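You operate a simulated robot arm through the tools that you are given. There is no shell and no other tool.

Carry out the task below with a simulated robot arm. There is one attempt and no reset: what you move stays moved.

## Task
Cold-start the green engine and leave it running at SLOW.
Fine: fuel lever open, choke on and switch on before the pull; choke back to RUN once it runs.

It is judged by the outcome, as a careful person would: the job done as asked, and still so three seconds after it is handed in. It fails if anything else is knocked over, pushed out of place, dropped, spilled or broken.

## Robot
A 7-joint arm with a two-finger parallel gripper, fixed in place. Base frame: the origin is on the floor under the middle of its stand, x ahead of it, y to its left, z up. Readings come in m, degrees, newtons and seconds.
With the tool pointing down near the work surface it reaches from about 0.12 to 0.64 m from the base axis. Its first joint turns from -66.0 to 66.0 degrees. Payload 2.4 kg.
The tool frame sits at the grasp point between the pads (the TCP): z along the fingers, y along the line on which they close. The tips reach 0.03 m beyond it. The gripper opens to 0.094 m. The fingers are 0.028 m wide and 0.01 m thick; the gripper's body (0.05 by 0.096 m) begins 0.055 m behind the TCP.
Orientation is that of the tool frame in the base frame, as a unit quaternion [x, y, z, w]. With the fingers straight down and closing along the base's y, the tool's x points along the base's -x, its y along +y and its z along -z.

## Interface
- The arm moves only by the tool step_arm. Its argument "commands" is a list of rows, each a list of 3 entries, a list of its own where there are three numbers: the shift along the tool's x, y, z in units of 500 mm (1.0 is 500 mm), then the turn, a rotation vector about the tool's x, y, z in units of 120 degrees (1.0 is 120 degrees), then the gripper command, from -1 (shut) to 1 (fully open), values between in proportion. In form: [[[dx, dy, dz], [wx, wy, wz], fingers], ...]. A call has 1 to 20 rows; each row is the pose to reach, as a shift and turn from the pose commanded when the call began, along the tool's axes at that moment. A call with a number of a shift or a turn outside -1 to 1 is refused whole. A row lasts 0.2 s, in which the tool goes at most 0.05 m and 8.6 degrees; a call with a longer step from one row to the next is refused whole, and so is a gripper value outside its range. A pose out of reach is approached as far as the arm can. The call stops where the force on the tool passes 50 N (or 10 N more than at its start, if that is more) or the arm is blocked; 0.2 s more then pass. Each finger travels about 0.153 m/s and halts on what it meets, pressing with about 33 N; the grip force reading is that of the motor and also rises with nothing between the fingers. The clock runs only during rows and for 0.2 s after the last one: add rows that repeat a pose to give the fingers time. The reply holds the time, the measured pose of the TCP, the force on the tool along the base axes, the opening and the grip force, in the units named above and with some noise, with the torque about the TCP (base axes, N m) and any sound that the robot's microphone picked up.
- Cameras (640 x 400 px; columns grow to the right, rows downward): "scene" is fixed at [0.0541, 0.5017, 1.4352]; the picture's right is [-0.46, -0.89, 0.00], its down [-0.59, 0.31, -0.75] and it looks along [0.66, -0.35, -0.66] (base axes); focal length 345 px, centre (320, 200). "wrist" rides on the gripper at [0.076, 0.014, -0.103] in the tool frame; the picture's right is [-0.18, 0.98, 0.00], its down [-0.75, -0.14, -0.64] and it looks along [-0.63, -0.12, 0.77] (tool axes); focal length 243 px, centre (320, 200). There is no depth. A picture from a camera that has moved, and an enlarged one, comes with that camera's place and axes in the base frame and with its lens.
- get_image(camera): a new picture of that camera. No time passes.
- zoom(camera, box): a new picture of the part [left, top, right, bottom] of that camera's present view, enlarged. No time passes.
- sign_off(): hands the job in; it is judged then, once.

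Places have to be worked out from the pictures, the camera data and where the tool is seen. Open the gripper and draw the arm clear of the work before you hand the job in, unless the task says otherwise.

The tools are called after "Request:" as a command line: name --argument value ..., lists and objects as JSON in quotes. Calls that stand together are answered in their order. step_arm: Moves the arm, as the interface text tells. Its arguments: {"type":"object","properties":{"commands":{"type":"array"}},"required":["commands"]} The other tools are called the same way: get_image (camera) takes a picture; zoom (camera, box) takes an enlarged picture of a part of a camera's view; sign_off () hands the job in.

At the start:

```text
time_s: 0.0
eef_pos: [0.343, 0.2704, 0.9902]
orientation: [0.0, 1.0, 0.0, 0.0]
ft_force: [-0.3, 1.3, -0.2]
torque: [-0.01, 0.03, 0.01]
gripper_width: 0.0939
gripper_force: 0.0
```

scene: 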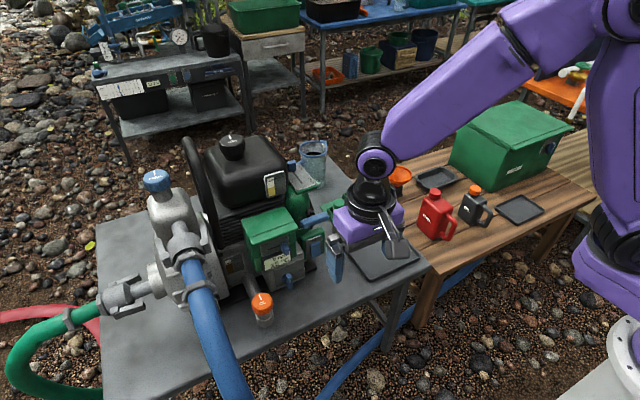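
wrist: 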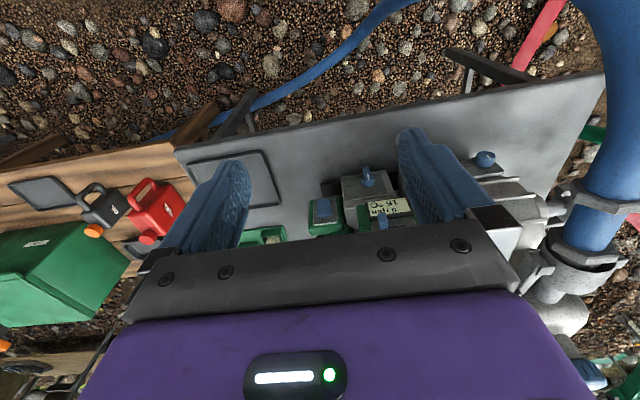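

I'll start by looking closely at the engine in both cameras, before any motion.

Request:
zoom --camera "scene" --box '[200, 130, 360, 330]'

Request:
zoom --camera "wrist" --box '[220, 130, 520, 260]'

Request:
zoom --camera "scene" --box '[130, 120, 420, 340]'

```text
2.00 times, centred on (280, 230) of scene
camera zoom: at [0.0541, 0.5017, 1.4352], right [-0.46, -0.89, 0.0], down [-0.59, 0.31, -0.75], along [0.66, -0.35, -0.66], focal length 690 px, centre (400, 140)
```

zoom: 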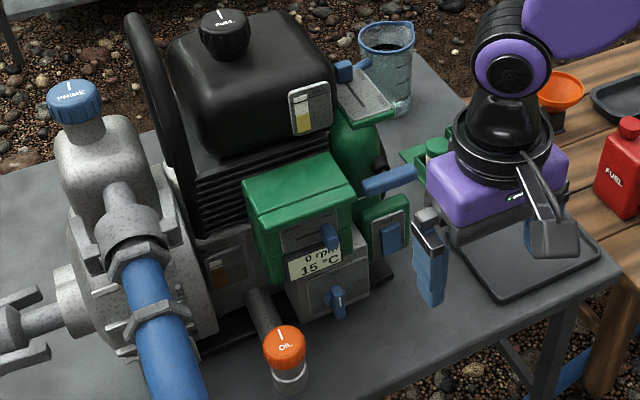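

```text
2.13 times, centred on (370, 195) of wrist
camera zoom: at [0.2662, 0.2853, 1.0942], right [0.18, 0.98, 0.0], down [0.75, -0.14, 0.64], along [0.63, -0.12, -0.77], focal length 518 px, centre (213, 211)
```

zoom: 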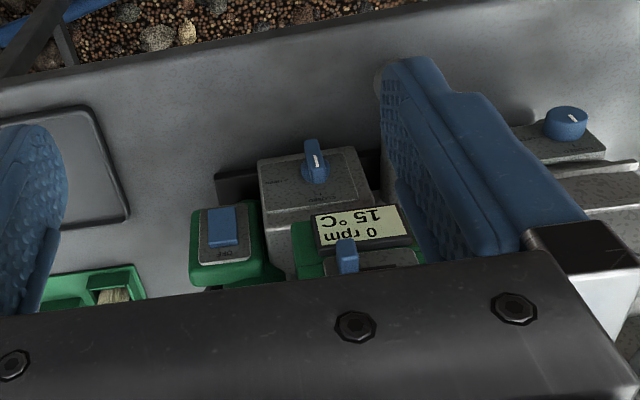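

```text
1.82 times, centred on (275, 230) of scene
camera zoom: at [0.0541, 0.5017, 1.4352], right [-0.46, -0.89, 0.0], down [-0.59, 0.31, -0.75], along [0.66, -0.35, -0.66], focal length 627 px, centre (402, 146)
```

zoom: 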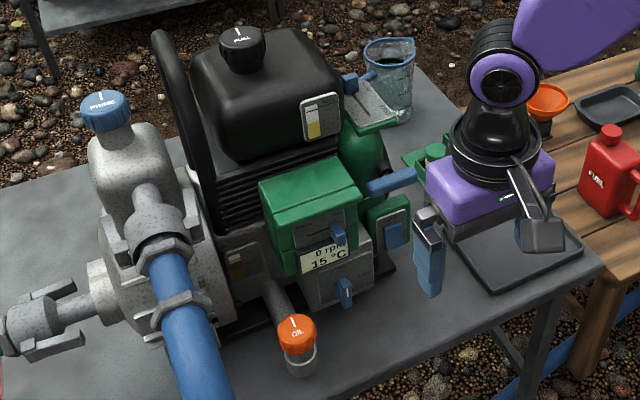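

The engine has several controls; I need to read the labels, gauges and levers. Zooming further on each.

Request:
zoom --camera "scene" --box '[255, 205, 325, 250]'

Request:
zoom --camera "scene" --box '[255, 235, 325, 295]'

Request:
zoom --camera "scene" --box '[255, 140, 345, 200]'

Request:
zoom --camera "scene" --box '[230, 240, 300, 330]'

Request:
zoom --camera "scene" --box '[285, 190, 355, 250]'

Request:
zoom --camera "wrist" --box '[300, 160, 430, 240]'

Request:
zoom --camera "wrist" --box '[440, 130, 520, 180]'

Request:
zoom --camera "scene" --box '[80, 0, 320, 150]'

```text
8.89 times, centred on (290, 228) of scene
camera zoom: at [0.0541, 0.5017, 1.4352], right [-0.46, -0.89, 0.0], down [-0.59, 0.31, -0.75], along [0.66, -0.35, -0.66], focal length 3064 px, centre (587, -44)
```

zoom: 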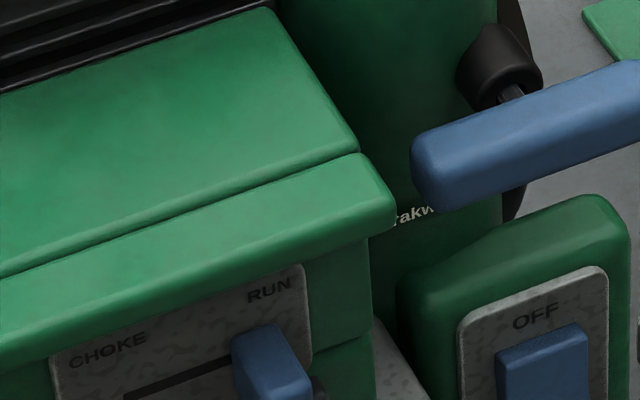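

```text
6.67 times, centred on (290, 265) of scene
camera zoom: at [0.0541, 0.5017, 1.4352], right [-0.46, -0.89, 0.0], down [-0.59, 0.31, -0.75], along [0.66, -0.35, -0.66], focal length 2298 px, centre (520, -233)
```

zoom: 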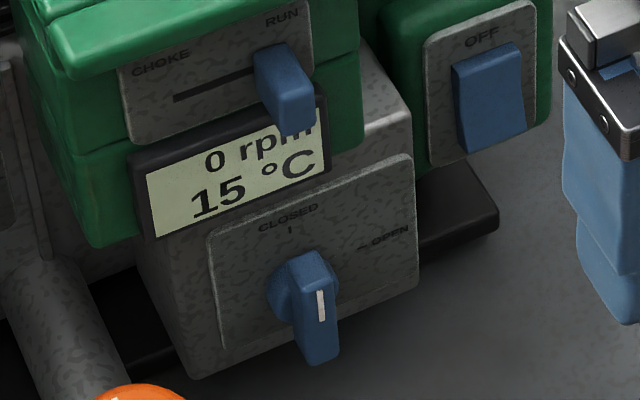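

```text
6.67 times, centred on (300, 170) of scene
camera zoom: at [0.0541, 0.5017, 1.4352], right [-0.46, -0.89, 0.0], down [-0.59, 0.31, -0.75], along [0.66, -0.35, -0.66], focal length 2298 px, centre (453, 400)
```

zoom: 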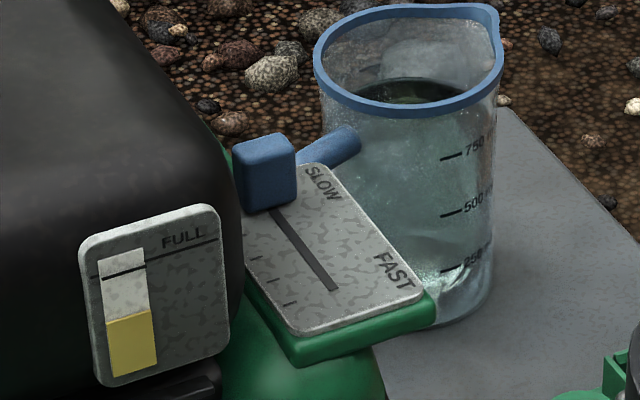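

```text
4.44 times, centred on (265, 285) of scene
camera zoom: at [0.0541, 0.5017, 1.4352], right [-0.46, -0.89, 0.0], down [-0.59, 0.31, -0.75], along [0.66, -0.35, -0.66], focal length 1532 px, centre (564, -178)
```

zoom: 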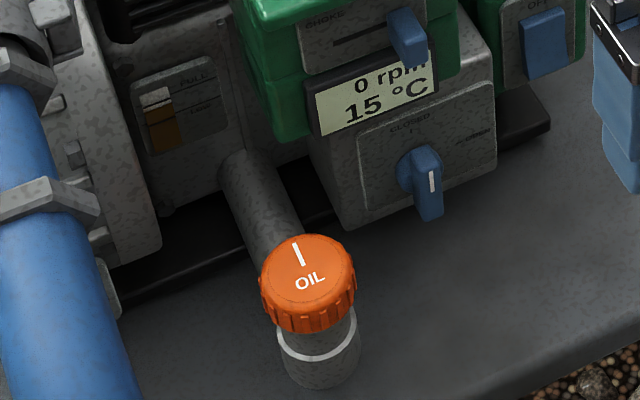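

```text
6.67 times, centred on (320, 220) of scene
camera zoom: at [0.0541, 0.5017, 1.4352], right [-0.46, -0.89, 0.0], down [-0.59, 0.31, -0.75], along [0.66, -0.35, -0.66], focal length 2298 px, centre (320, 67)
```

zoom: 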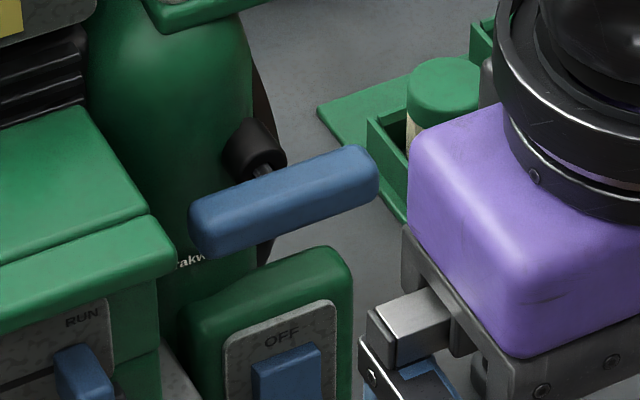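

```text
4.92 times, centred on (365, 200) of wrist
camera zoom: at [0.2662, 0.2853, 1.0942], right [0.18, 0.98, 0.0], down [0.75, -0.14, 0.64], along [0.63, -0.12, -0.77], focal length 1194 px, centre (98, 200)
```

zoom: 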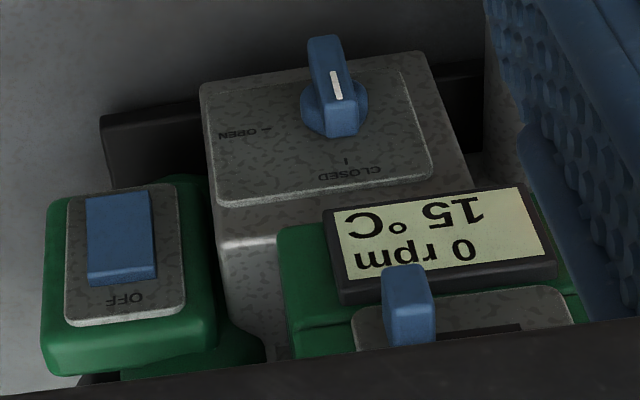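

```text
8.00 times, centred on (480, 155) of wrist
camera zoom: at [0.2662, 0.2853, 1.0942], right [0.18, 0.98, 0.0], down [0.75, -0.14, 0.64], along [0.63, -0.12, -0.77], focal length 1941 px, centre (-960, 560)
```

zoom: 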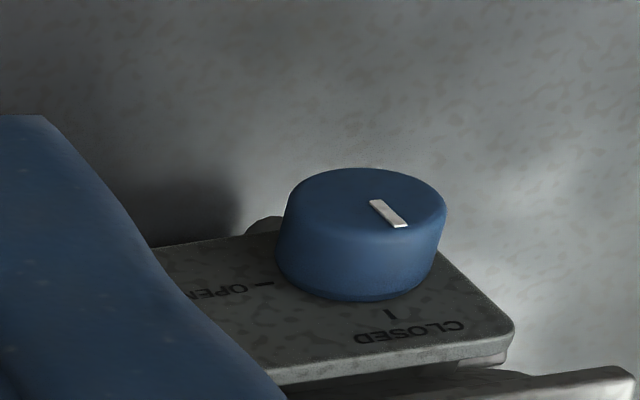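

```text
2.67 times, centred on (200, 75) of scene
camera zoom: at [0.0541, 0.5017, 1.4352], right [-0.46, -0.89, 0.0], down [-0.59, 0.31, -0.75], along [0.66, -0.35, -0.66], focal length 919 px, centre (640, 533)
```

zoom: 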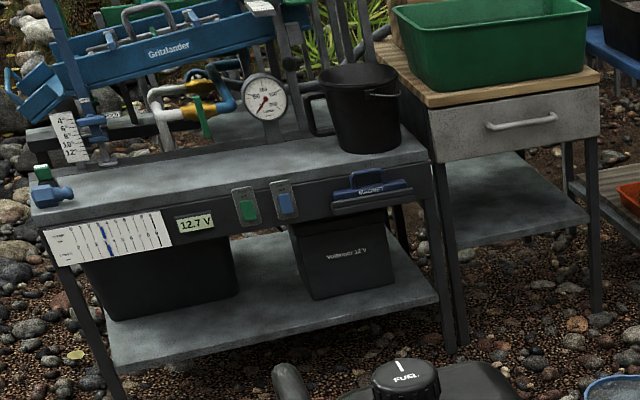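

From both views I triangulate the fuel lever at about (0.564, 0.327, 0.691), the rocker switch at (0.582, 0.235, 0.735) and the choke knob at (0.548, 0.331, 0.827). The throttle already sits at SLOW. I'll tilt the tool 45° forward and move right, in free space, so the wrist camera looks at the engine front and the pull handle.

Request:
step_arm --commands '[[[-0.012, -0.057, 0.03], [0, -0.0625, 0], 1], [[-0.024, -0.113, 0.06], [0, -0.125, 0], 1], [[-0.037, -0.17, 0.09], [0, -0.1875, 0], 1], [[-0.049, -0.227, 0.12], [0, -0.25, 0], 1], [[-0.061, -0.283, 0.15], [0, -0.3125, 0], 1], [[-0.074, -0.34, 0.18], [0, -0.375, 0], 1]]'

```text
time_s: 1.4
eef_pos: [0.3785, 0.1017, 0.8994]
orientation: [0.0, 0.924, 0.001, 0.383]
ft_force: [0.4, -0.2, 0.1]
torque: [-0.01, -0.02, 0.01]
gripper_width: 0.094
gripper_force: 0.0
```

The move went as commanded. I'll look with the wrist camera now.

Request:
get_image --camera "wrist"

Request:
get_image --camera "scene"

```text
taken
camera wrist: at [0.2525, 0.1164, 0.9198], right [0.13, 0.98, 0.13], down [0.08, -0.14, 0.99], along [0.99, -0.12, -0.09], focal length 243 px, centre (320, 200)
```

wrist: 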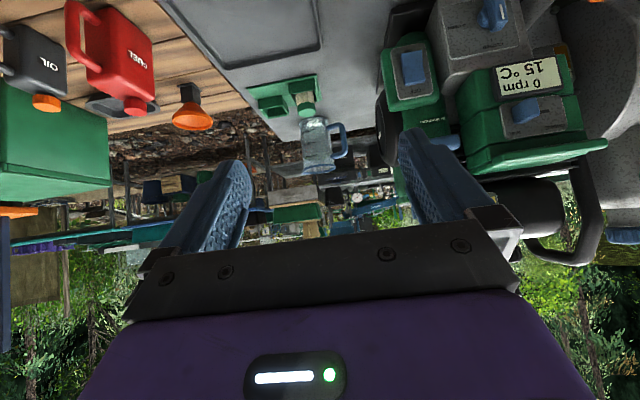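

```text
taken
```

scene: 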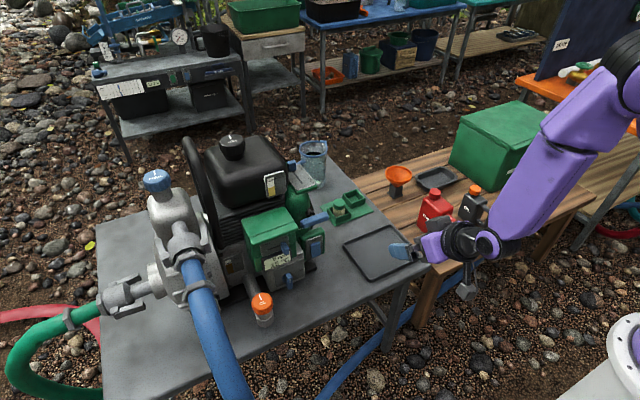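

The pull handle is hidden behind the right finger. I'll zoom the scene camera on the now clear recoil area and slide the wrist 0.1 m left.

Request:
zoom --camera "scene" --box '[280, 180, 380, 242]'

Request:
step_arm --commands '[[[0, 0.07, 0], [0, 0, 0], 1], [[0, 0.14, 0], [0, 0, 0], 1], [[0, 0.21, 0], [0, 0, 0], 1]]'

Request:
get_image --camera "wrist"

```text
6.40 times, centred on (330, 211) of scene
camera zoom: at [0.054, 0.5018, 1.4352], right [-0.46, -0.89, 0.0], down [-0.59, 0.31, -0.75], along [0.66, -0.35, -0.66], focal length 2206 px, centre (256, 130)
```

zoom: 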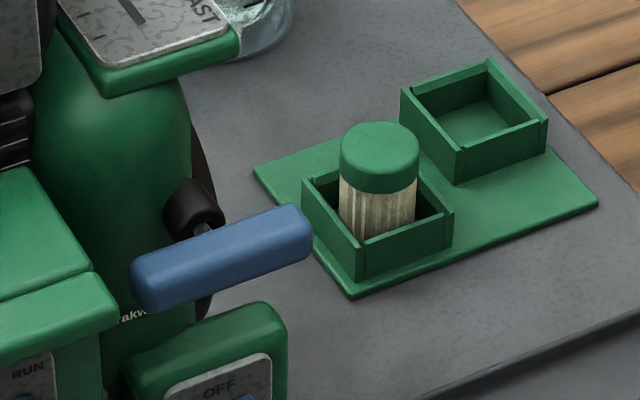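

```text
time_s: 2.2
eef_pos: [0.3802, 0.2086, 0.8998]
orientation: [0.0, 0.924, 0.0, 0.382]
ft_force: [0.0, 0.5, 0.4]
torque: [0.02, 0.0, -0.02]
gripper_width: 0.0937
gripper_force: 0.0
```

```text
taken
camera wrist: at [0.253, 0.2218, 0.9198], right [0.13, 0.98, 0.13], down [0.08, -0.14, 0.99], along [0.99, -0.12, -0.1], focal length 243 px, centre (320, 200)
```

wrist: 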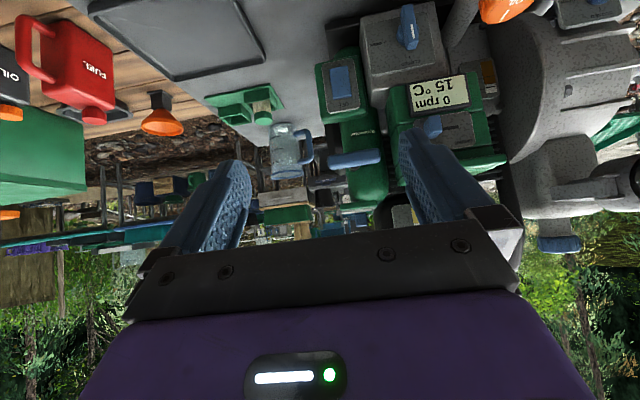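

The pull handle is now visible between the fingers. Zooming on it and the panels (image is upside down).

Request:
zoom --camera "wrist" --box '[300, 40, 440, 220]'

Request:
zoom --camera "wrist" --box '[310, 125, 400, 185]'

Request:
zoom --camera "wrist" --box '[350, 0, 460, 80]'

Request:
zoom --camera "wrist" --box '[310, 40, 420, 120]'

Request:
zoom --camera "wrist" --box '[380, 70, 500, 170]'

```text
2.22 times, centred on (370, 130) of wrist
camera zoom: at [0.253, 0.2218, 0.9198], right [0.13, 0.98, 0.13], down [0.08, -0.14, 0.99], along [0.99, -0.12, -0.1], focal length 539 px, centre (209, 356)
```

zoom: 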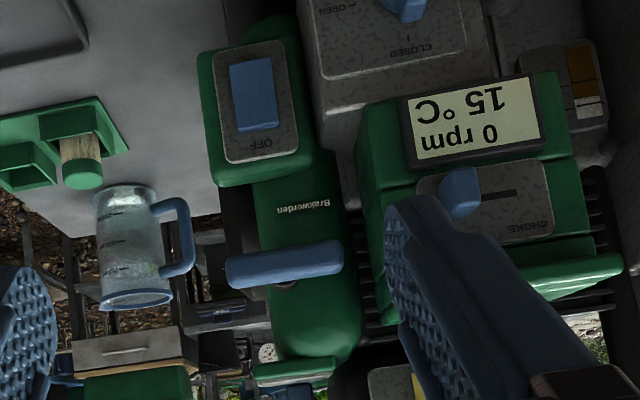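

```text
6.67 times, centred on (355, 155) of wrist
camera zoom: at [0.253, 0.2218, 0.9198], right [0.13, 0.98, 0.13], down [0.08, -0.14, 0.99], along [0.99, -0.12, -0.1], focal length 1618 px, centre (87, 500)
```

zoom: 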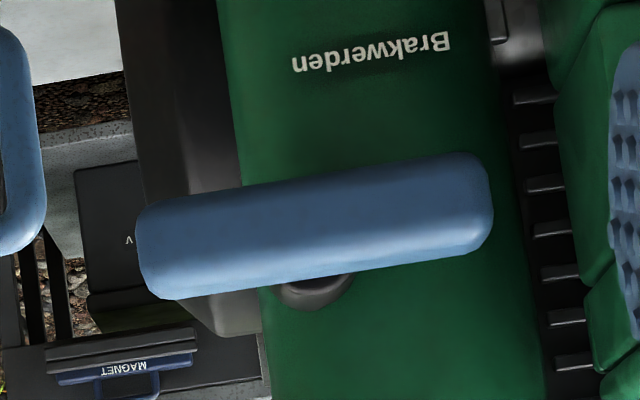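

```text
5.00 times, centred on (405, 40) of wrist
camera zoom: at [0.253, 0.2218, 0.9198], right [0.13, 0.98, 0.13], down [0.08, -0.14, 0.99], along [0.99, -0.12, -0.1], focal length 1213 px, centre (-105, 1000)
```

zoom: 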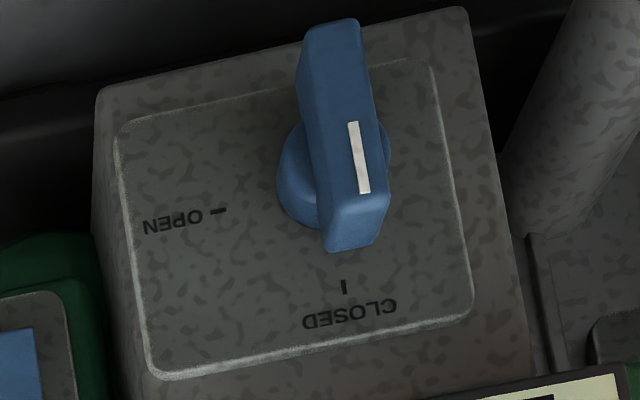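

```text
5.00 times, centred on (365, 80) of wrist
camera zoom: at [0.253, 0.2218, 0.9198], right [0.13, 0.98, 0.13], down [0.08, -0.14, 0.99], along [0.99, -0.12, -0.1], focal length 1213 px, centre (95, 800)
```

zoom: 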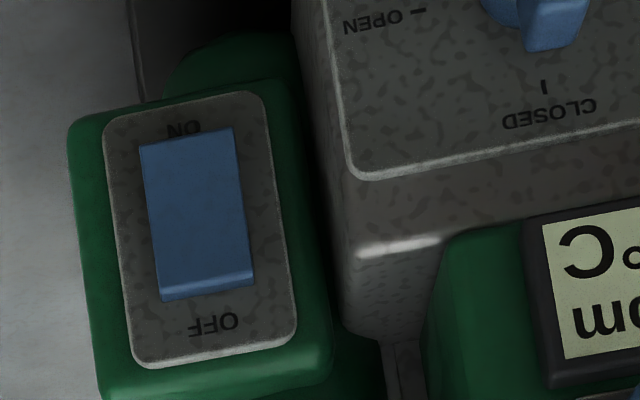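

```text
4.00 times, centred on (440, 120) of wrist
camera zoom: at [0.253, 0.2218, 0.9198], right [0.13, 0.98, 0.13], down [0.08, -0.14, 0.99], along [0.99, -0.12, -0.1], focal length 970 px, centre (-160, 520)
```

zoom: 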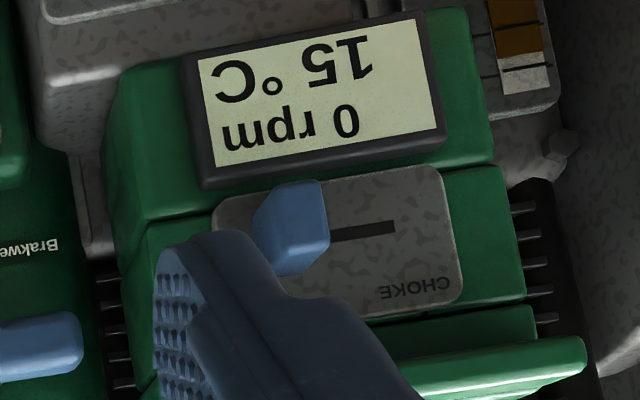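

The engine panels face the robot (about 3–4° yaw). The recoil handle is a horizontal bar spanning y≈0.20–0.27 at x≈0.58, z≈0.844 and its rope leaves toward -x. The fuel lever turns clockwise from CLOSED (up) to OPEN (right). I'll move the camera closer in front of the fuel lever for precise geometry.

Request:
step_arm --commands '[[[0.035, 0.045, 0.05], [0, 0, 0], 1], [[0.071, 0.09, 0.099], [0, 0, 0], 1], [[0.106, 0.135, 0.149], [0, 0, 0], 1], [[0.141, 0.18, 0.198], [0, 0, 0], 1]]'

Request:
get_image --camera "wrist"

Request:
get_image --camera "scene"

```text
time_s: 3.2
eef_pos: [0.3986, 0.297, 0.7807]
orientation: [0.0, 0.924, 0.001, 0.383]
ft_force: [0.6, -0.6, -0.2]
torque: [0.02, 0.0, 0.02]
gripper_width: 0.094
gripper_force: 0.2
```

```text
taken
camera wrist: at [0.2724, 0.3109, 0.8005], right [0.13, 0.98, 0.13], down [0.08, -0.14, 0.99], along [0.99, -0.12, -0.1], focal length 243 px, centre (320, 200)
```

wrist: 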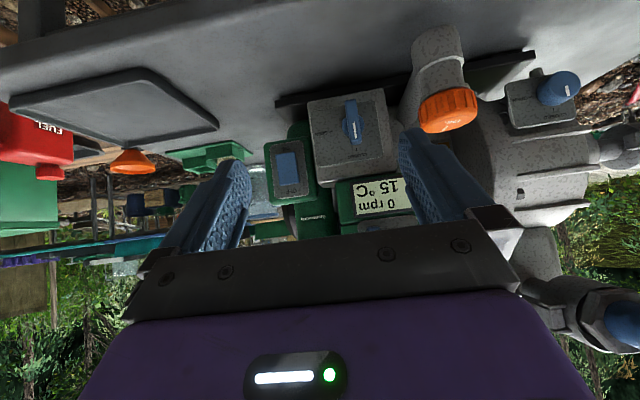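

```text
taken
```

scene: 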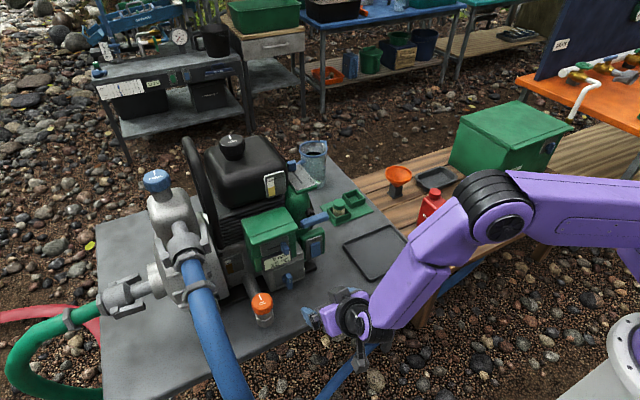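

The arm is in front of the lever with nothing touched. Zooming on lever, rocker and choke plate from here.

Request:
zoom --camera "wrist" --box '[305, 80, 405, 190]'

Request:
zoom --camera "wrist" --box '[255, 120, 325, 215]'

Request:
zoom --camera "scene" --box '[265, 255, 315, 295]'

Request:
zoom --camera "scene" --box '[235, 210, 305, 255]'

Request:
zoom --camera "scene" --box '[290, 225, 335, 275]'

Request:
zoom --camera "scene" --box '[270, 150, 340, 200]'

```text
3.64 times, centred on (355, 135) of wrist
camera zoom: at [0.2724, 0.3109, 0.8005], right [0.13, 0.98, 0.13], down [0.08, -0.14, 0.99], along [0.99, -0.12, -0.1], focal length 882 px, centre (193, 436)
```

zoom: 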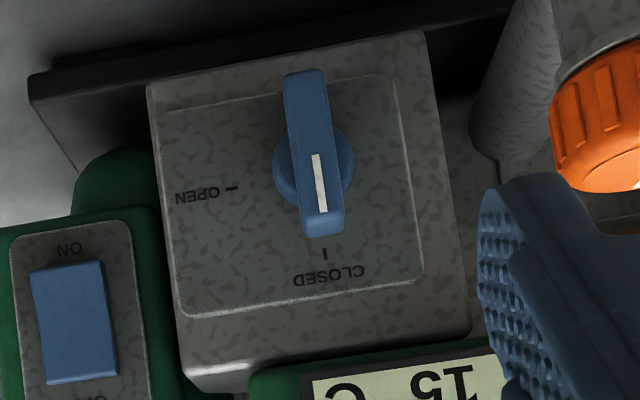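

```text
4.21 times, centred on (290, 168) of wrist
camera zoom: at [0.2724, 0.3109, 0.8005], right [0.13, 0.98, 0.13], down [0.08, -0.14, 0.99], along [0.99, -0.12, -0.1], focal length 1022 px, centre (446, 337)
```

zoom: 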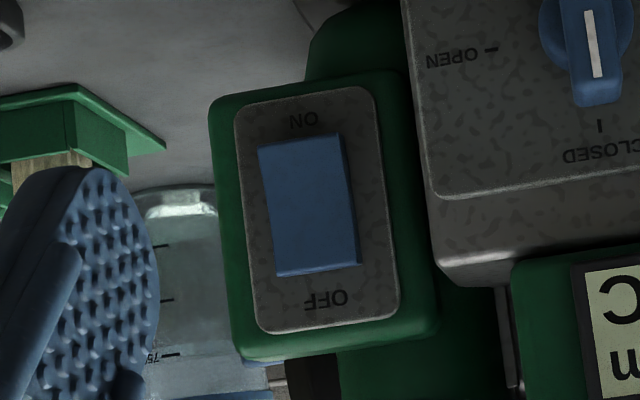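

```text
10.00 times, centred on (290, 275) of scene
camera zoom: at [0.0541, 0.5016, 1.4352], right [-0.46, -0.89, 0.0], down [-0.59, 0.31, -0.75], along [0.66, -0.35, -0.66], focal length 3447 px, centre (620, -550)
```

zoom: 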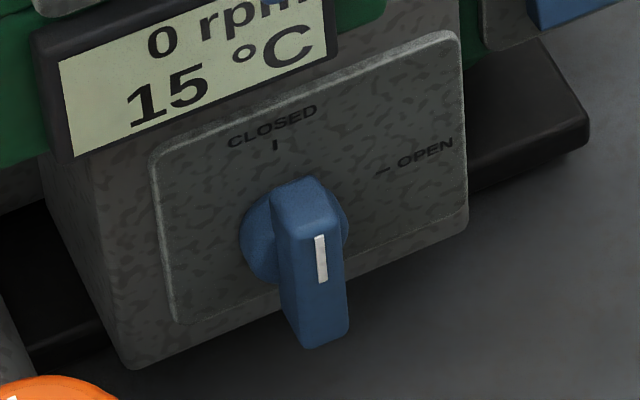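

```text
8.89 times, centred on (270, 232) of scene
camera zoom: at [0.0541, 0.5016, 1.4352], right [-0.46, -0.89, 0.0], down [-0.59, 0.31, -0.75], along [0.66, -0.35, -0.66], focal length 3064 px, centre (764, -89)
```

zoom: 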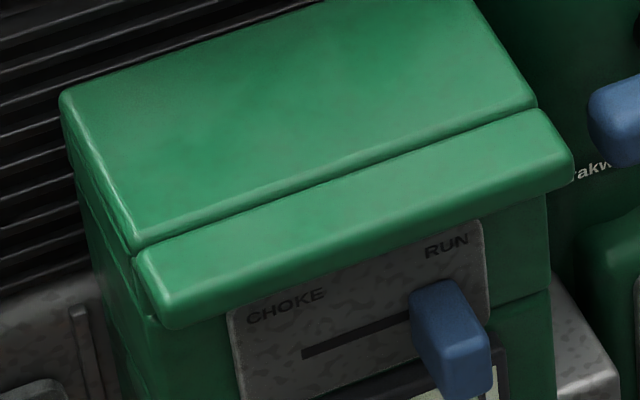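

```text
8.00 times, centred on (312, 250) of scene
camera zoom: at [0.0541, 0.5016, 1.4352], right [-0.46, -0.89, 0.0], down [-0.59, 0.31, -0.75], along [0.66, -0.35, -0.66], focal length 2758 px, centre (380, -200)
```

zoom: 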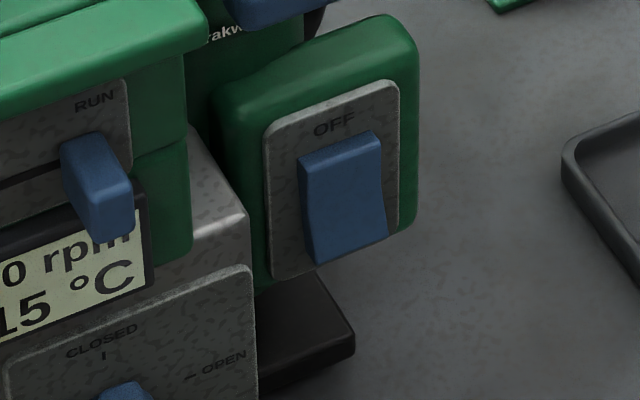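

```text
8.00 times, centred on (305, 175) of scene
camera zoom: at [0.0541, 0.5016, 1.4352], right [-0.46, -0.89, 0.0], down [-0.59, 0.31, -0.75], along [0.66, -0.35, -0.66], focal length 2758 px, centre (440, 400)
```

zoom: 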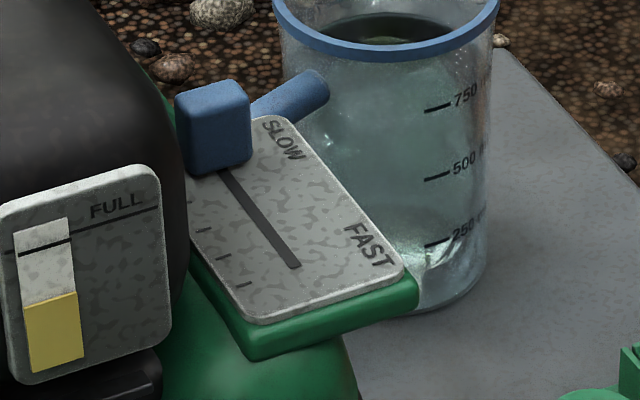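

Refined: the fuel lever bar is about 13 mm wide, 52 mm long, front face centred at (0.546, 0.327, 0.691), panel at x≈0.574, axis yawed about 3.5° to -y. I'll go to a pre-grasp 7 cm back along the 45° tool axis with the matching yaw and fingers 50 mm open.

Request:
step_arm --commands '[[[-0.025, 0.023, 0.054], [0.0069, 0, 0.0069], 0.5], [[-0.05, 0.045, 0.109], [0.0137, 0, 0.0137], 0.064], [[-0.0747, 0.068, 0.163], [0.0206, 0, 0.0206], 0.064], [[-0.0747, 0.068, 0.163], [0.0206, 0, 0.0206], 0.064]]'

Request:
get_image --camera "wrist"

Request:
zoom --camera "scene" --box '[220, 210, 360, 330]'

```text
time_s: 4.2
eef_pos: [0.4833, 0.3275, 0.751]
orientation: [0.029, 0.924, -0.012, 0.382]
ft_force: [0.4, 0.0, -0.4]
torque: [0.01, 0.01, 0.0]
gripper_width: 0.0502
gripper_force: 0.1
```

```text
taken
camera wrist: at [0.3577, 0.3514, 0.7697], right [0.19, 0.97, 0.13], down [0.07, -0.15, 0.99], along [0.98, -0.18, -0.1], focal length 243 px, centre (320, 200)
```

wrist: 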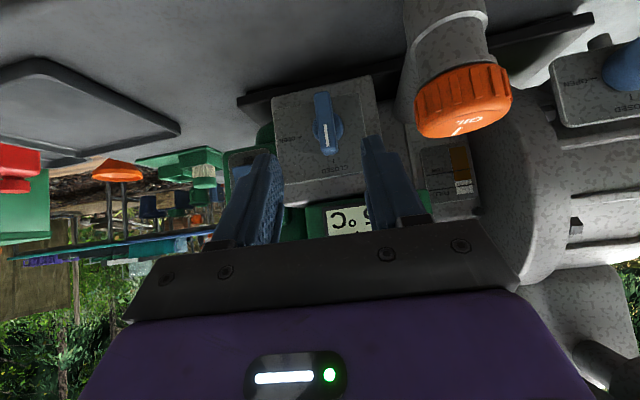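

```text
3.33 times, centred on (290, 270) of scene
camera zoom: at [0.0541, 0.5017, 1.4352], right [-0.46, -0.89, 0.0], down [-0.59, 0.31, -0.75], along [0.66, -0.35, -0.66], focal length 1149 px, centre (420, -33)
```

zoom: 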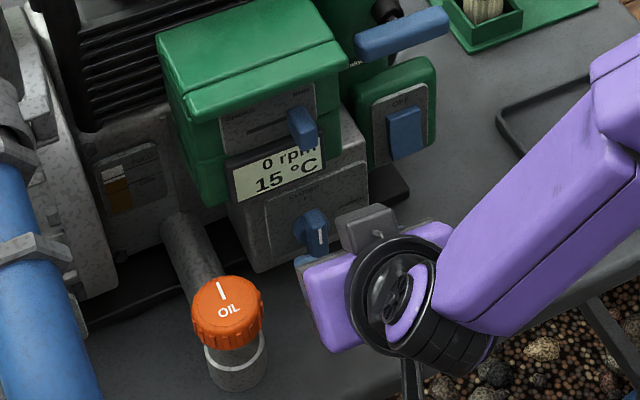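

Pre-grasp reached with nothing touched. I'll zoom to check the lever's alignment between the fingers.

Request:
zoom --camera "wrist" --box '[240, 70, 420, 230]'

Request:
zoom --camera "scene" --box '[265, 255, 325, 300]'

```text
2.50 times, centred on (330, 150) of wrist
camera zoom: at [0.3577, 0.3514, 0.7697], right [0.19, 0.97, 0.13], down [0.07, -0.15, 0.99], along [0.98, -0.18, -0.1], focal length 606 px, centre (295, 325)
```

zoom: 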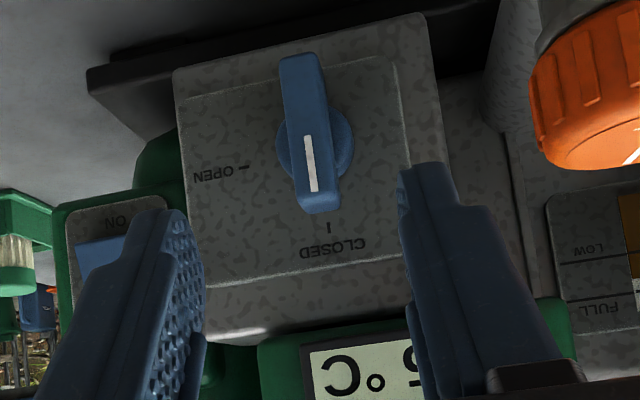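

```text
8.89 times, centred on (295, 278) of scene
camera zoom: at [0.0541, 0.5017, 1.4352], right [-0.46, -0.89, 0.0], down [-0.59, 0.31, -0.75], along [0.66, -0.35, -0.66], focal length 3064 px, centre (542, -489)
```

zoom: 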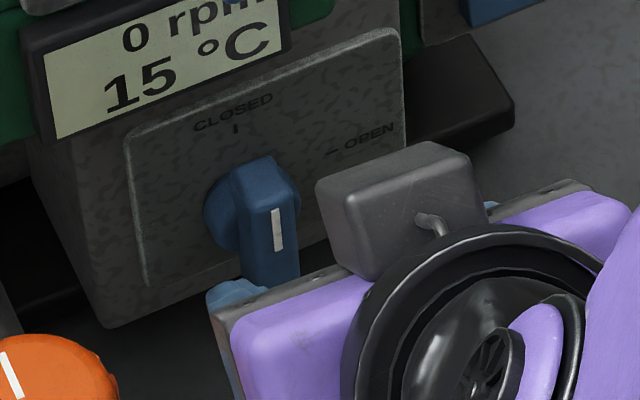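

The bar lies between the fingers, about 3 mm toward +y of the approach line. I'll advance 4.5 cm along the tool axis with that correction, then check again.

Request:
step_arm --commands '[[[0, 0.003, 0.03], [0, 0, 0], 0.064], [[0, 0.006, 0.06], [0, 0, 0], 0.064], [[0, 0.007, 0.09], [0, 0, 0], 0.064]]'

Request:
zoom --camera "wrist" --box '[240, 60, 420, 220]'

Request:
zoom --camera "scene" --box '[240, 210, 340, 300]'

```text
time_s: 5.0
eef_pos: [0.516, 0.3307, 0.7176]
orientation: [0.028, 0.923, -0.012, 0.382]
ft_force: [1.1, -0.6, -0.2]
torque: [-0.02, -0.01, -0.03]
gripper_width: 0.05
gripper_force: 0.1
```

```text
2.50 times, centred on (330, 140) of wrist
camera zoom: at [0.3902, 0.3537, 0.7376], right [0.19, 0.97, 0.13], down [0.07, -0.15, 0.99], along [0.98, -0.18, -0.1], focal length 606 px, centre (295, 350)
```

zoom: 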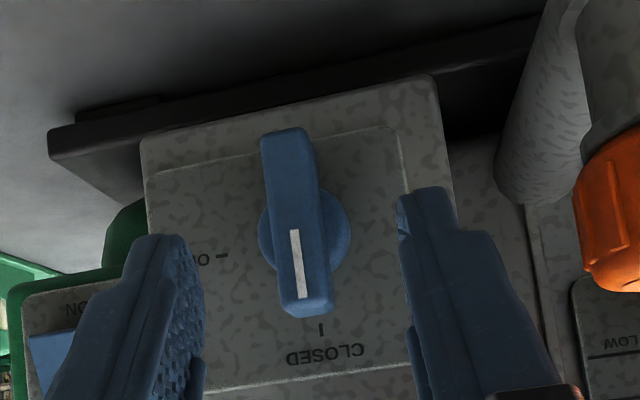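

```text
4.44 times, centred on (290, 255) of scene
camera zoom: at [0.0541, 0.5017, 1.4352], right [-0.46, -0.89, 0.0], down [-0.59, 0.31, -0.75], along [0.66, -0.35, -0.66], focal length 1532 px, centre (453, -44)
```

zoom: 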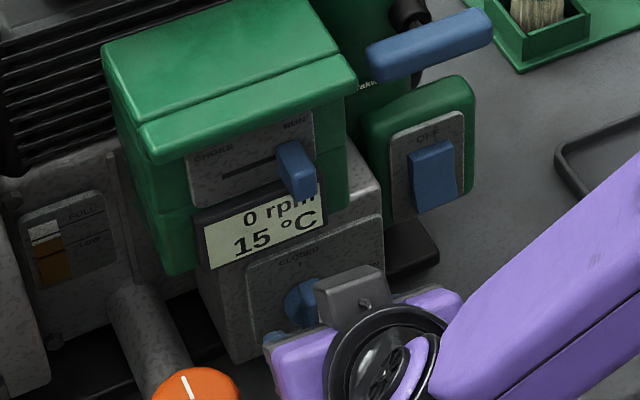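

Alignment is good: the lever is at (0.546, 0.329, 0.690) and centred between the fingers. I'll advance the last 2.5 cm, then close on the bar.

Request:
step_arm --commands '[[[0, 0, 0.025], [0, 0, 0], 0.064], [[0, 0, 0.05], [0, 0, 0], 0.064], [[0, 0, 0.05], [0, 0, 0], -0.3], [[0, 0, 0.05], [0, 0, 0], -1], [[0, 0, 0.05], [0, 0, 0], -1]]'

Request:
zoom --camera "wrist" --box '[240, 80, 420, 240]'

Request:
zoom --camera "scene" --box '[240, 210, 340, 300]'

```text
time_s: 6.2
eef_pos: [0.5331, 0.3332, 0.7007]
orientation: [0.027, 0.923, -0.011, 0.383]
ft_force: [1.7, 6.3, -0.4]
torque: [0.1, 0.11, 0.74]
gripper_width: 0.0207
gripper_force: 45.3
```

```text
2.50 times, centred on (330, 160) of wrist
camera zoom: at [0.4078, 0.3544, 0.7206], right [0.19, 0.97, 0.13], down [0.07, -0.15, 0.99], along [0.98, -0.17, -0.1], focal length 606 px, centre (295, 300)
```

zoom: 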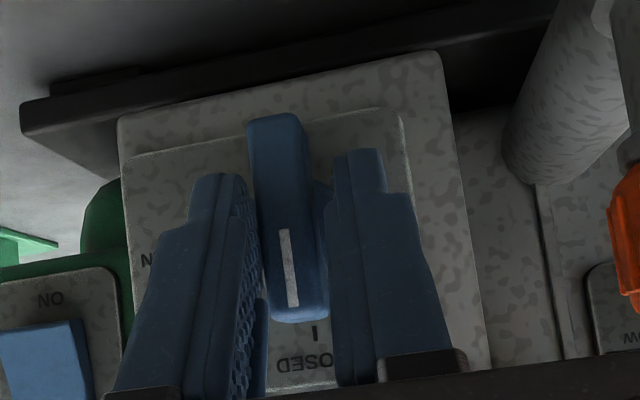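

```text
4.44 times, centred on (290, 255) of scene
camera zoom: at [0.0542, 0.5018, 1.4351], right [-0.46, -0.89, 0.0], down [-0.59, 0.31, -0.75], along [0.66, -0.35, -0.66], focal length 1532 px, centre (453, -44)
```

zoom: 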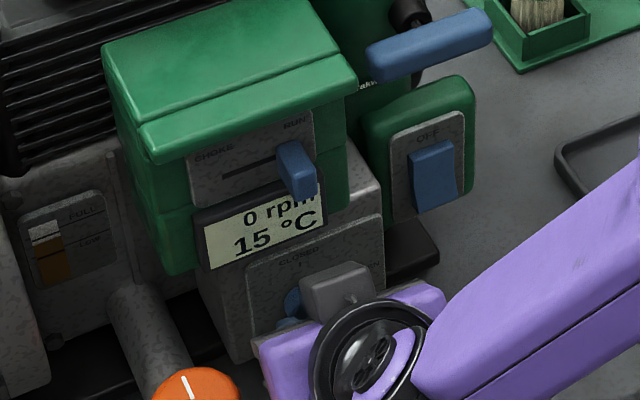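

Closed at 20.7 mm with a side load, which suggests the tips are pinching the round hub rather than only the bar. I'll open, back off 7 mm and close again.

Request:
step_arm --commands '[[[0, 0, 0], [0, 0, 0], 0.0], [[0, -0.002, -0.014], [0, 0, 0], 0.0], [[0, -0.002, -0.014], [0, 0, 0], -0.5], [[0, -0.002, -0.014], [0, 0, 0], -1], [[0, -0.002, -0.014], [0, 0, 0], -1], [[0, -0.002, -0.014], [0, 0, 0], -1]]'

Request:
zoom --camera "wrist" --box '[240, 80, 420, 240]'

```text
time_s: 7.6
eef_pos: [0.5293, 0.3301, 0.7056]
orientation: [0.029, 0.924, -0.013, 0.382]
ft_force: [-2.5, -1.0, 0.6]
torque: [-0.04, 0.04, 0.36]
gripper_width: 0.0141
gripper_force: 44.9
```

```text
2.50 times, centred on (330, 160) of wrist
camera zoom: at [0.4029, 0.3522, 0.725], right [0.19, 0.97, 0.13], down [0.07, -0.15, 0.99], along [0.98, -0.18, -0.1], focal length 606 px, centre (295, 300)
```

zoom: 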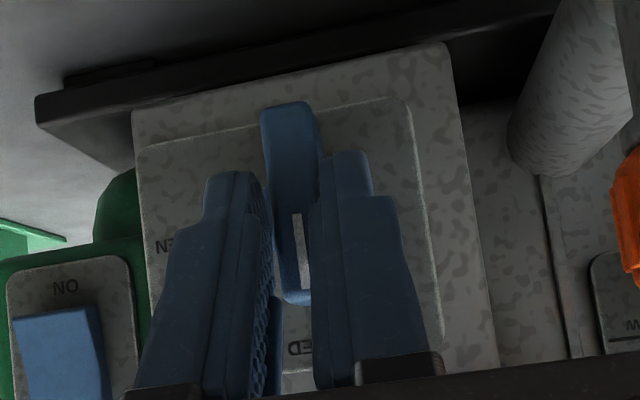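

Now gripping the bar itself at 14.1 mm. I'll turn it clockwise (toward OPEN) around the lever's own axis, first by 45°.

Request:
step_arm --commands '[[[0.0002, -0.0042, 0.0002], [-0.0442, 0, 0.0442], -1], [[0.0008, -0.0083, 0.0008], [-0.0884, 0, 0.0884], -1], [[0.0017, -0.01225, 0.0017], [-0.1326, 0, 0.1326], -1], [[0.003, -0.016, 0.003], [-0.1768, 0, 0.1768], -1], [[0.0047, -0.0195, 0.0047], [-0.221, 0, 0.221], -1], [[0.0066, -0.0226, 0.0066], [-0.2652, 0, 0.2652], -1]]'

Request:
get_image --camera "wrist"

Request:
get_image --camera "scene"

```text
time_s: 9.0
eef_pos: [0.5227, 0.3136, 0.708]
orientation: [0.176, 0.856, 0.33, 0.357]
ft_force: [1.0, -20.9, -34.1]
torque: [-1.05, 0.57, -0.87]
gripper_width: 0.0151
gripper_force: 45.1
out of reach, approached as far as the arm can: row 6
```

```text
taken
camera wrist: at [0.3961, 0.3201, 0.7358], right [0.19, 0.61, 0.77], down [0.04, -0.79, 0.61], along [0.98, -0.09, -0.17], focal length 243 px, centre (320, 200)
```

wrist: 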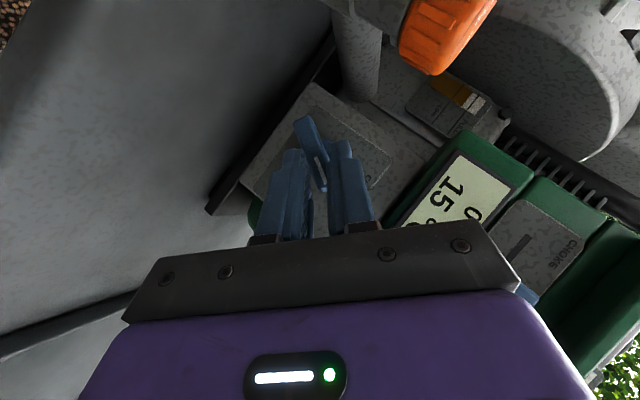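

```text
taken
```

scene: 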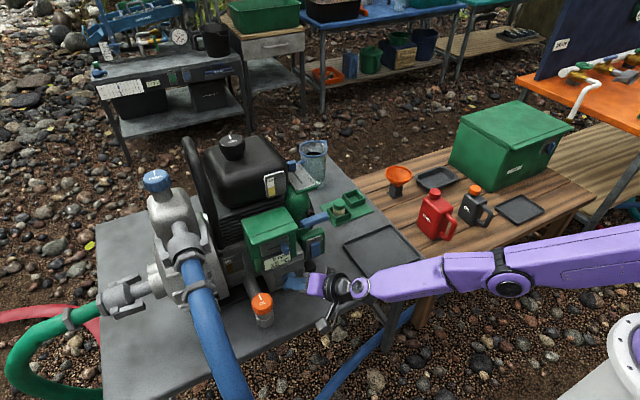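

The turn got to about 44° but the arm hit a limit and is loading the lever. I'll look at how far the lever turned before relaxing.

Request:
zoom --camera "wrist" --box '[220, 80, 420, 240]'

Request:
zoom --camera "scene" --box '[240, 220, 400, 340]'

```text
2.50 times, centred on (320, 160) of wrist
camera zoom: at [0.3961, 0.3201, 0.7358], right [0.19, 0.61, 0.77], down [0.04, -0.79, 0.61], along [0.98, -0.09, -0.17], focal length 606 px, centre (320, 300)
```

zoom: 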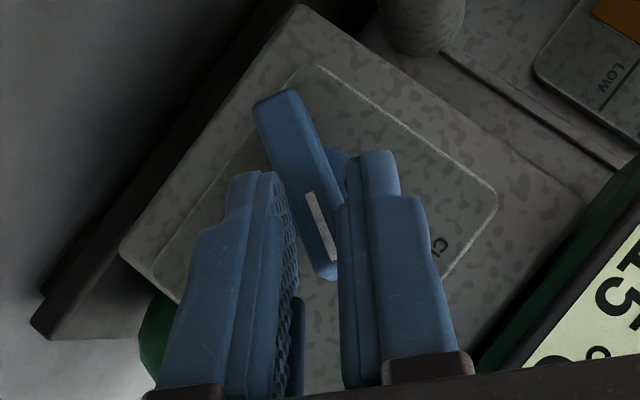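

```text
3.33 times, centred on (320, 280) of scene
camera zoom: at [0.0548, 0.5016, 1.4352], right [-0.46, -0.89, 0.0], down [-0.59, 0.31, -0.75], along [0.66, -0.35, -0.66], focal length 1149 px, centre (320, -67)
```

zoom: 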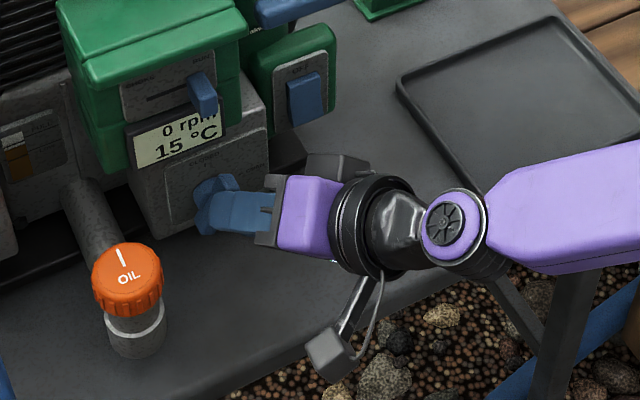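

The lever has turned about 36° toward OPEN while the gripper turned 44°. I'll release it, back straight out 7 cm, and undo the hand roll in free space; then I'll push the lever the rest of the way with closed fingertips.

Request:
step_arm --commands '[[[0, 0, 0], [0, 0, 0], 0.1], [[0, 0, 0], [0, 0, 0], 0.1], [[0, 0, -0.05], [0, 0, 0], 0.1], [[0, 0, -0.1], [0, 0, 0], 0.1], [[0, 0, -0.15], [0, 0, 0], 0.1], [[0, 0, -0.15], [0.0442, 0, -0.0442], 0.1], [[0, 0, -0.15], [0.0884, 0, -0.0884], 0.1], [[0, 0, -0.15], [0.1326, 0, -0.1326], 0.1], [[0, 0, -0.15], [0.1768, 0, -0.1768], 0.1], [[0, 0, -0.15], [0.221, 0, -0.221], 0.1], [[0, 0, -0.15], [0.2652, 0, -0.2652], 0.1]]'

Request:
get_image --camera "wrist"

Request:
zoom --camera "scene" --box '[240, 200, 400, 320]'

```text
time_s: 11.4
eef_pos: [0.4091, 0.3386, 0.7506]
orientation: [0.028, 0.924, -0.014, 0.382]
ft_force: [-0.6, 0.6, -0.4]
torque: [-0.03, 0.01, 0.04]
gripper_width: 0.0517
gripper_force: 0.3
out of reach, approached as far as the arm can: row 3, 4, 5, 6, 7, 8, 9, 10, 11
```

```text
taken
camera wrist: at [0.2828, 0.3608, 0.7706], right [0.19, 0.97, 0.13], down [0.07, -0.14, 0.99], along [0.98, -0.18, -0.1], focal length 243 px, centre (320, 200)
```

wrist: 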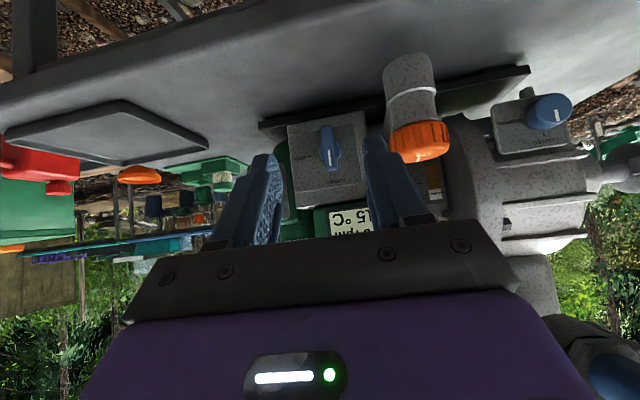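

```text
3.33 times, centred on (320, 260) of scene
camera zoom: at [0.0541, 0.5017, 1.4352], right [-0.46, -0.89, 0.0], down [-0.59, 0.31, -0.75], along [0.66, -0.35, -0.66], focal length 1149 px, centre (320, 0)
```

zoom: 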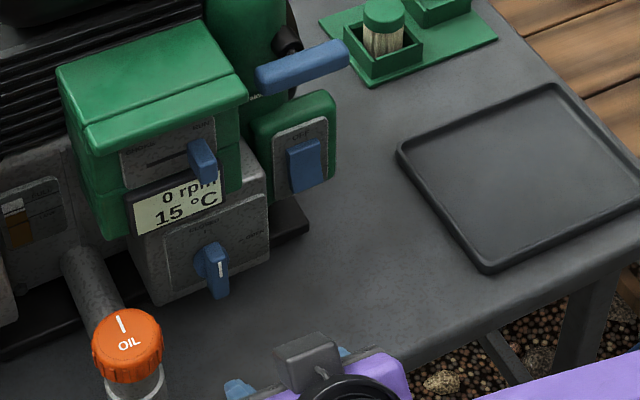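

The lever has sprung back to CLOSED, so it seems to be a two-position lever that must be taken past mid-travel. Also the arm ended off its commanded path; I'll issue a null step to see where the command and arm really are.

Request:
step_arm --commands '[[[0, 0, 0], [0, 0, 0], -1], [[0, 0, 0], [0, 0, 0], -1], [[0, 0, 0], [0, 0, 0], -1]]'

Request:
zoom --camera "wrist" --box '[260, 90, 400, 200]'

Request:
get_image --camera "scene"

```text
time_s: 12.2
eef_pos: [0.4094, 0.3375, 0.7506]
orientation: [0.029, 0.923, -0.013, 0.383]
ft_force: [-0.4, 0.5, -0.7]
torque: [0.0, 0.01, 0.01]
gripper_width: 0.0
gripper_force: 32.5
```

```text
3.64 times, centred on (330, 145) of wrist
camera zoom: at [0.283, 0.3611, 0.7707], right [0.19, 0.97, 0.13], down [0.07, -0.14, 0.99], along [0.98, -0.18, -0.09], focal length 882 px, centre (284, 400)
```

zoom: 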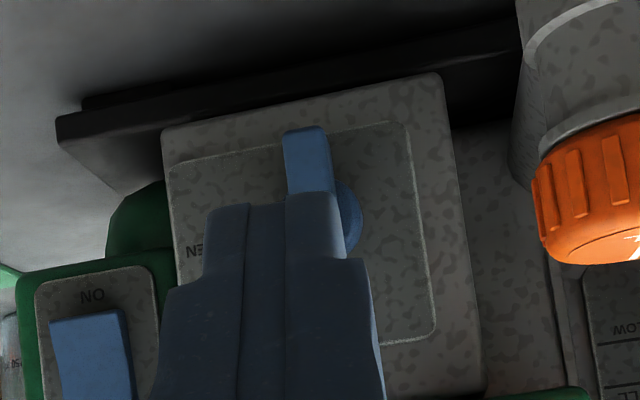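

```text
taken
```

scene: 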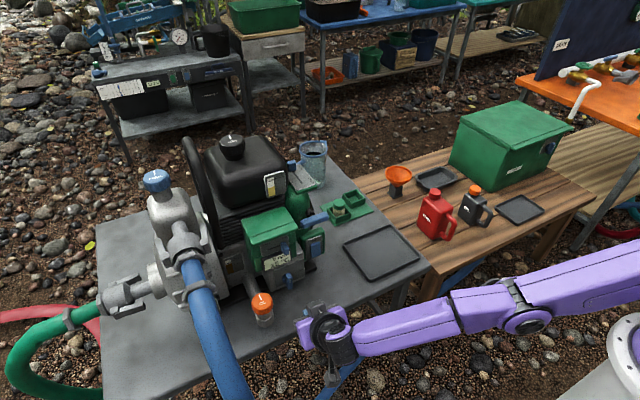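

The command matches the arm again (TCP ≈ (0.408, 0.339, 0.752)) and the fingers are shut. I'll go to a pre-push pose left of the lever's upper half, staying clear of the oil cap.

Request:
step_arm --commands '[[[-0.042, 0.0147, 0.033], [0, 0, 0], -1], [[-0.084, 0.0295, 0.066], [0, 0, 0], -1], [[-0.1264, 0.0442, 0.0988], [0, 0, 0], -1], [[-0.1264, 0.0442, 0.1388], [0, 0, 0], -1]]'

Request:
get_image --camera "wrist"

Request:
zoom --camera "scene" --box '[220, 210, 360, 330]'

```text
time_s: 13.2
eef_pos: [0.5044, 0.353, 0.748]
orientation: [0.029, 0.923, -0.012, 0.382]
ft_force: [0.3, 0.2, -0.7]
torque: [-0.03, 0.01, 0.0]
gripper_width: 0.0001
gripper_force: 33.1
```

```text
taken
camera wrist: at [0.3785, 0.3753, 0.7675], right [0.19, 0.97, 0.13], down [0.07, -0.15, 0.99], along [0.98, -0.18, -0.1], focal length 243 px, centre (320, 200)
```

wrist: 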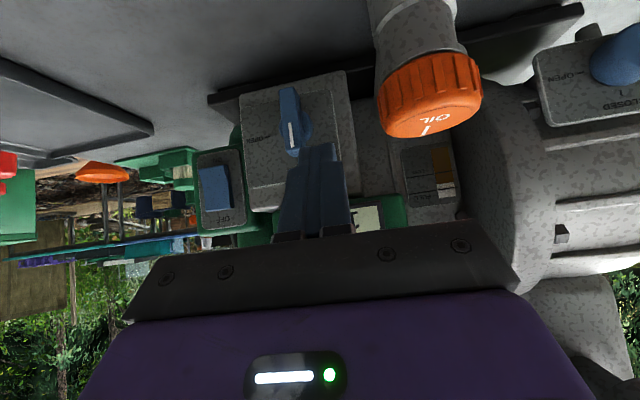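

```text
3.33 times, centred on (290, 270) of scene
camera zoom: at [0.0541, 0.5017, 1.4352], right [-0.46, -0.89, 0.0], down [-0.59, 0.31, -0.75], along [0.66, -0.35, -0.66], focal length 1149 px, centre (420, -33)
```

zoom: 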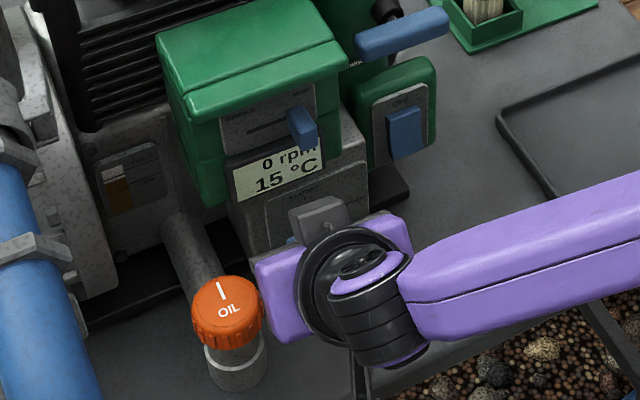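

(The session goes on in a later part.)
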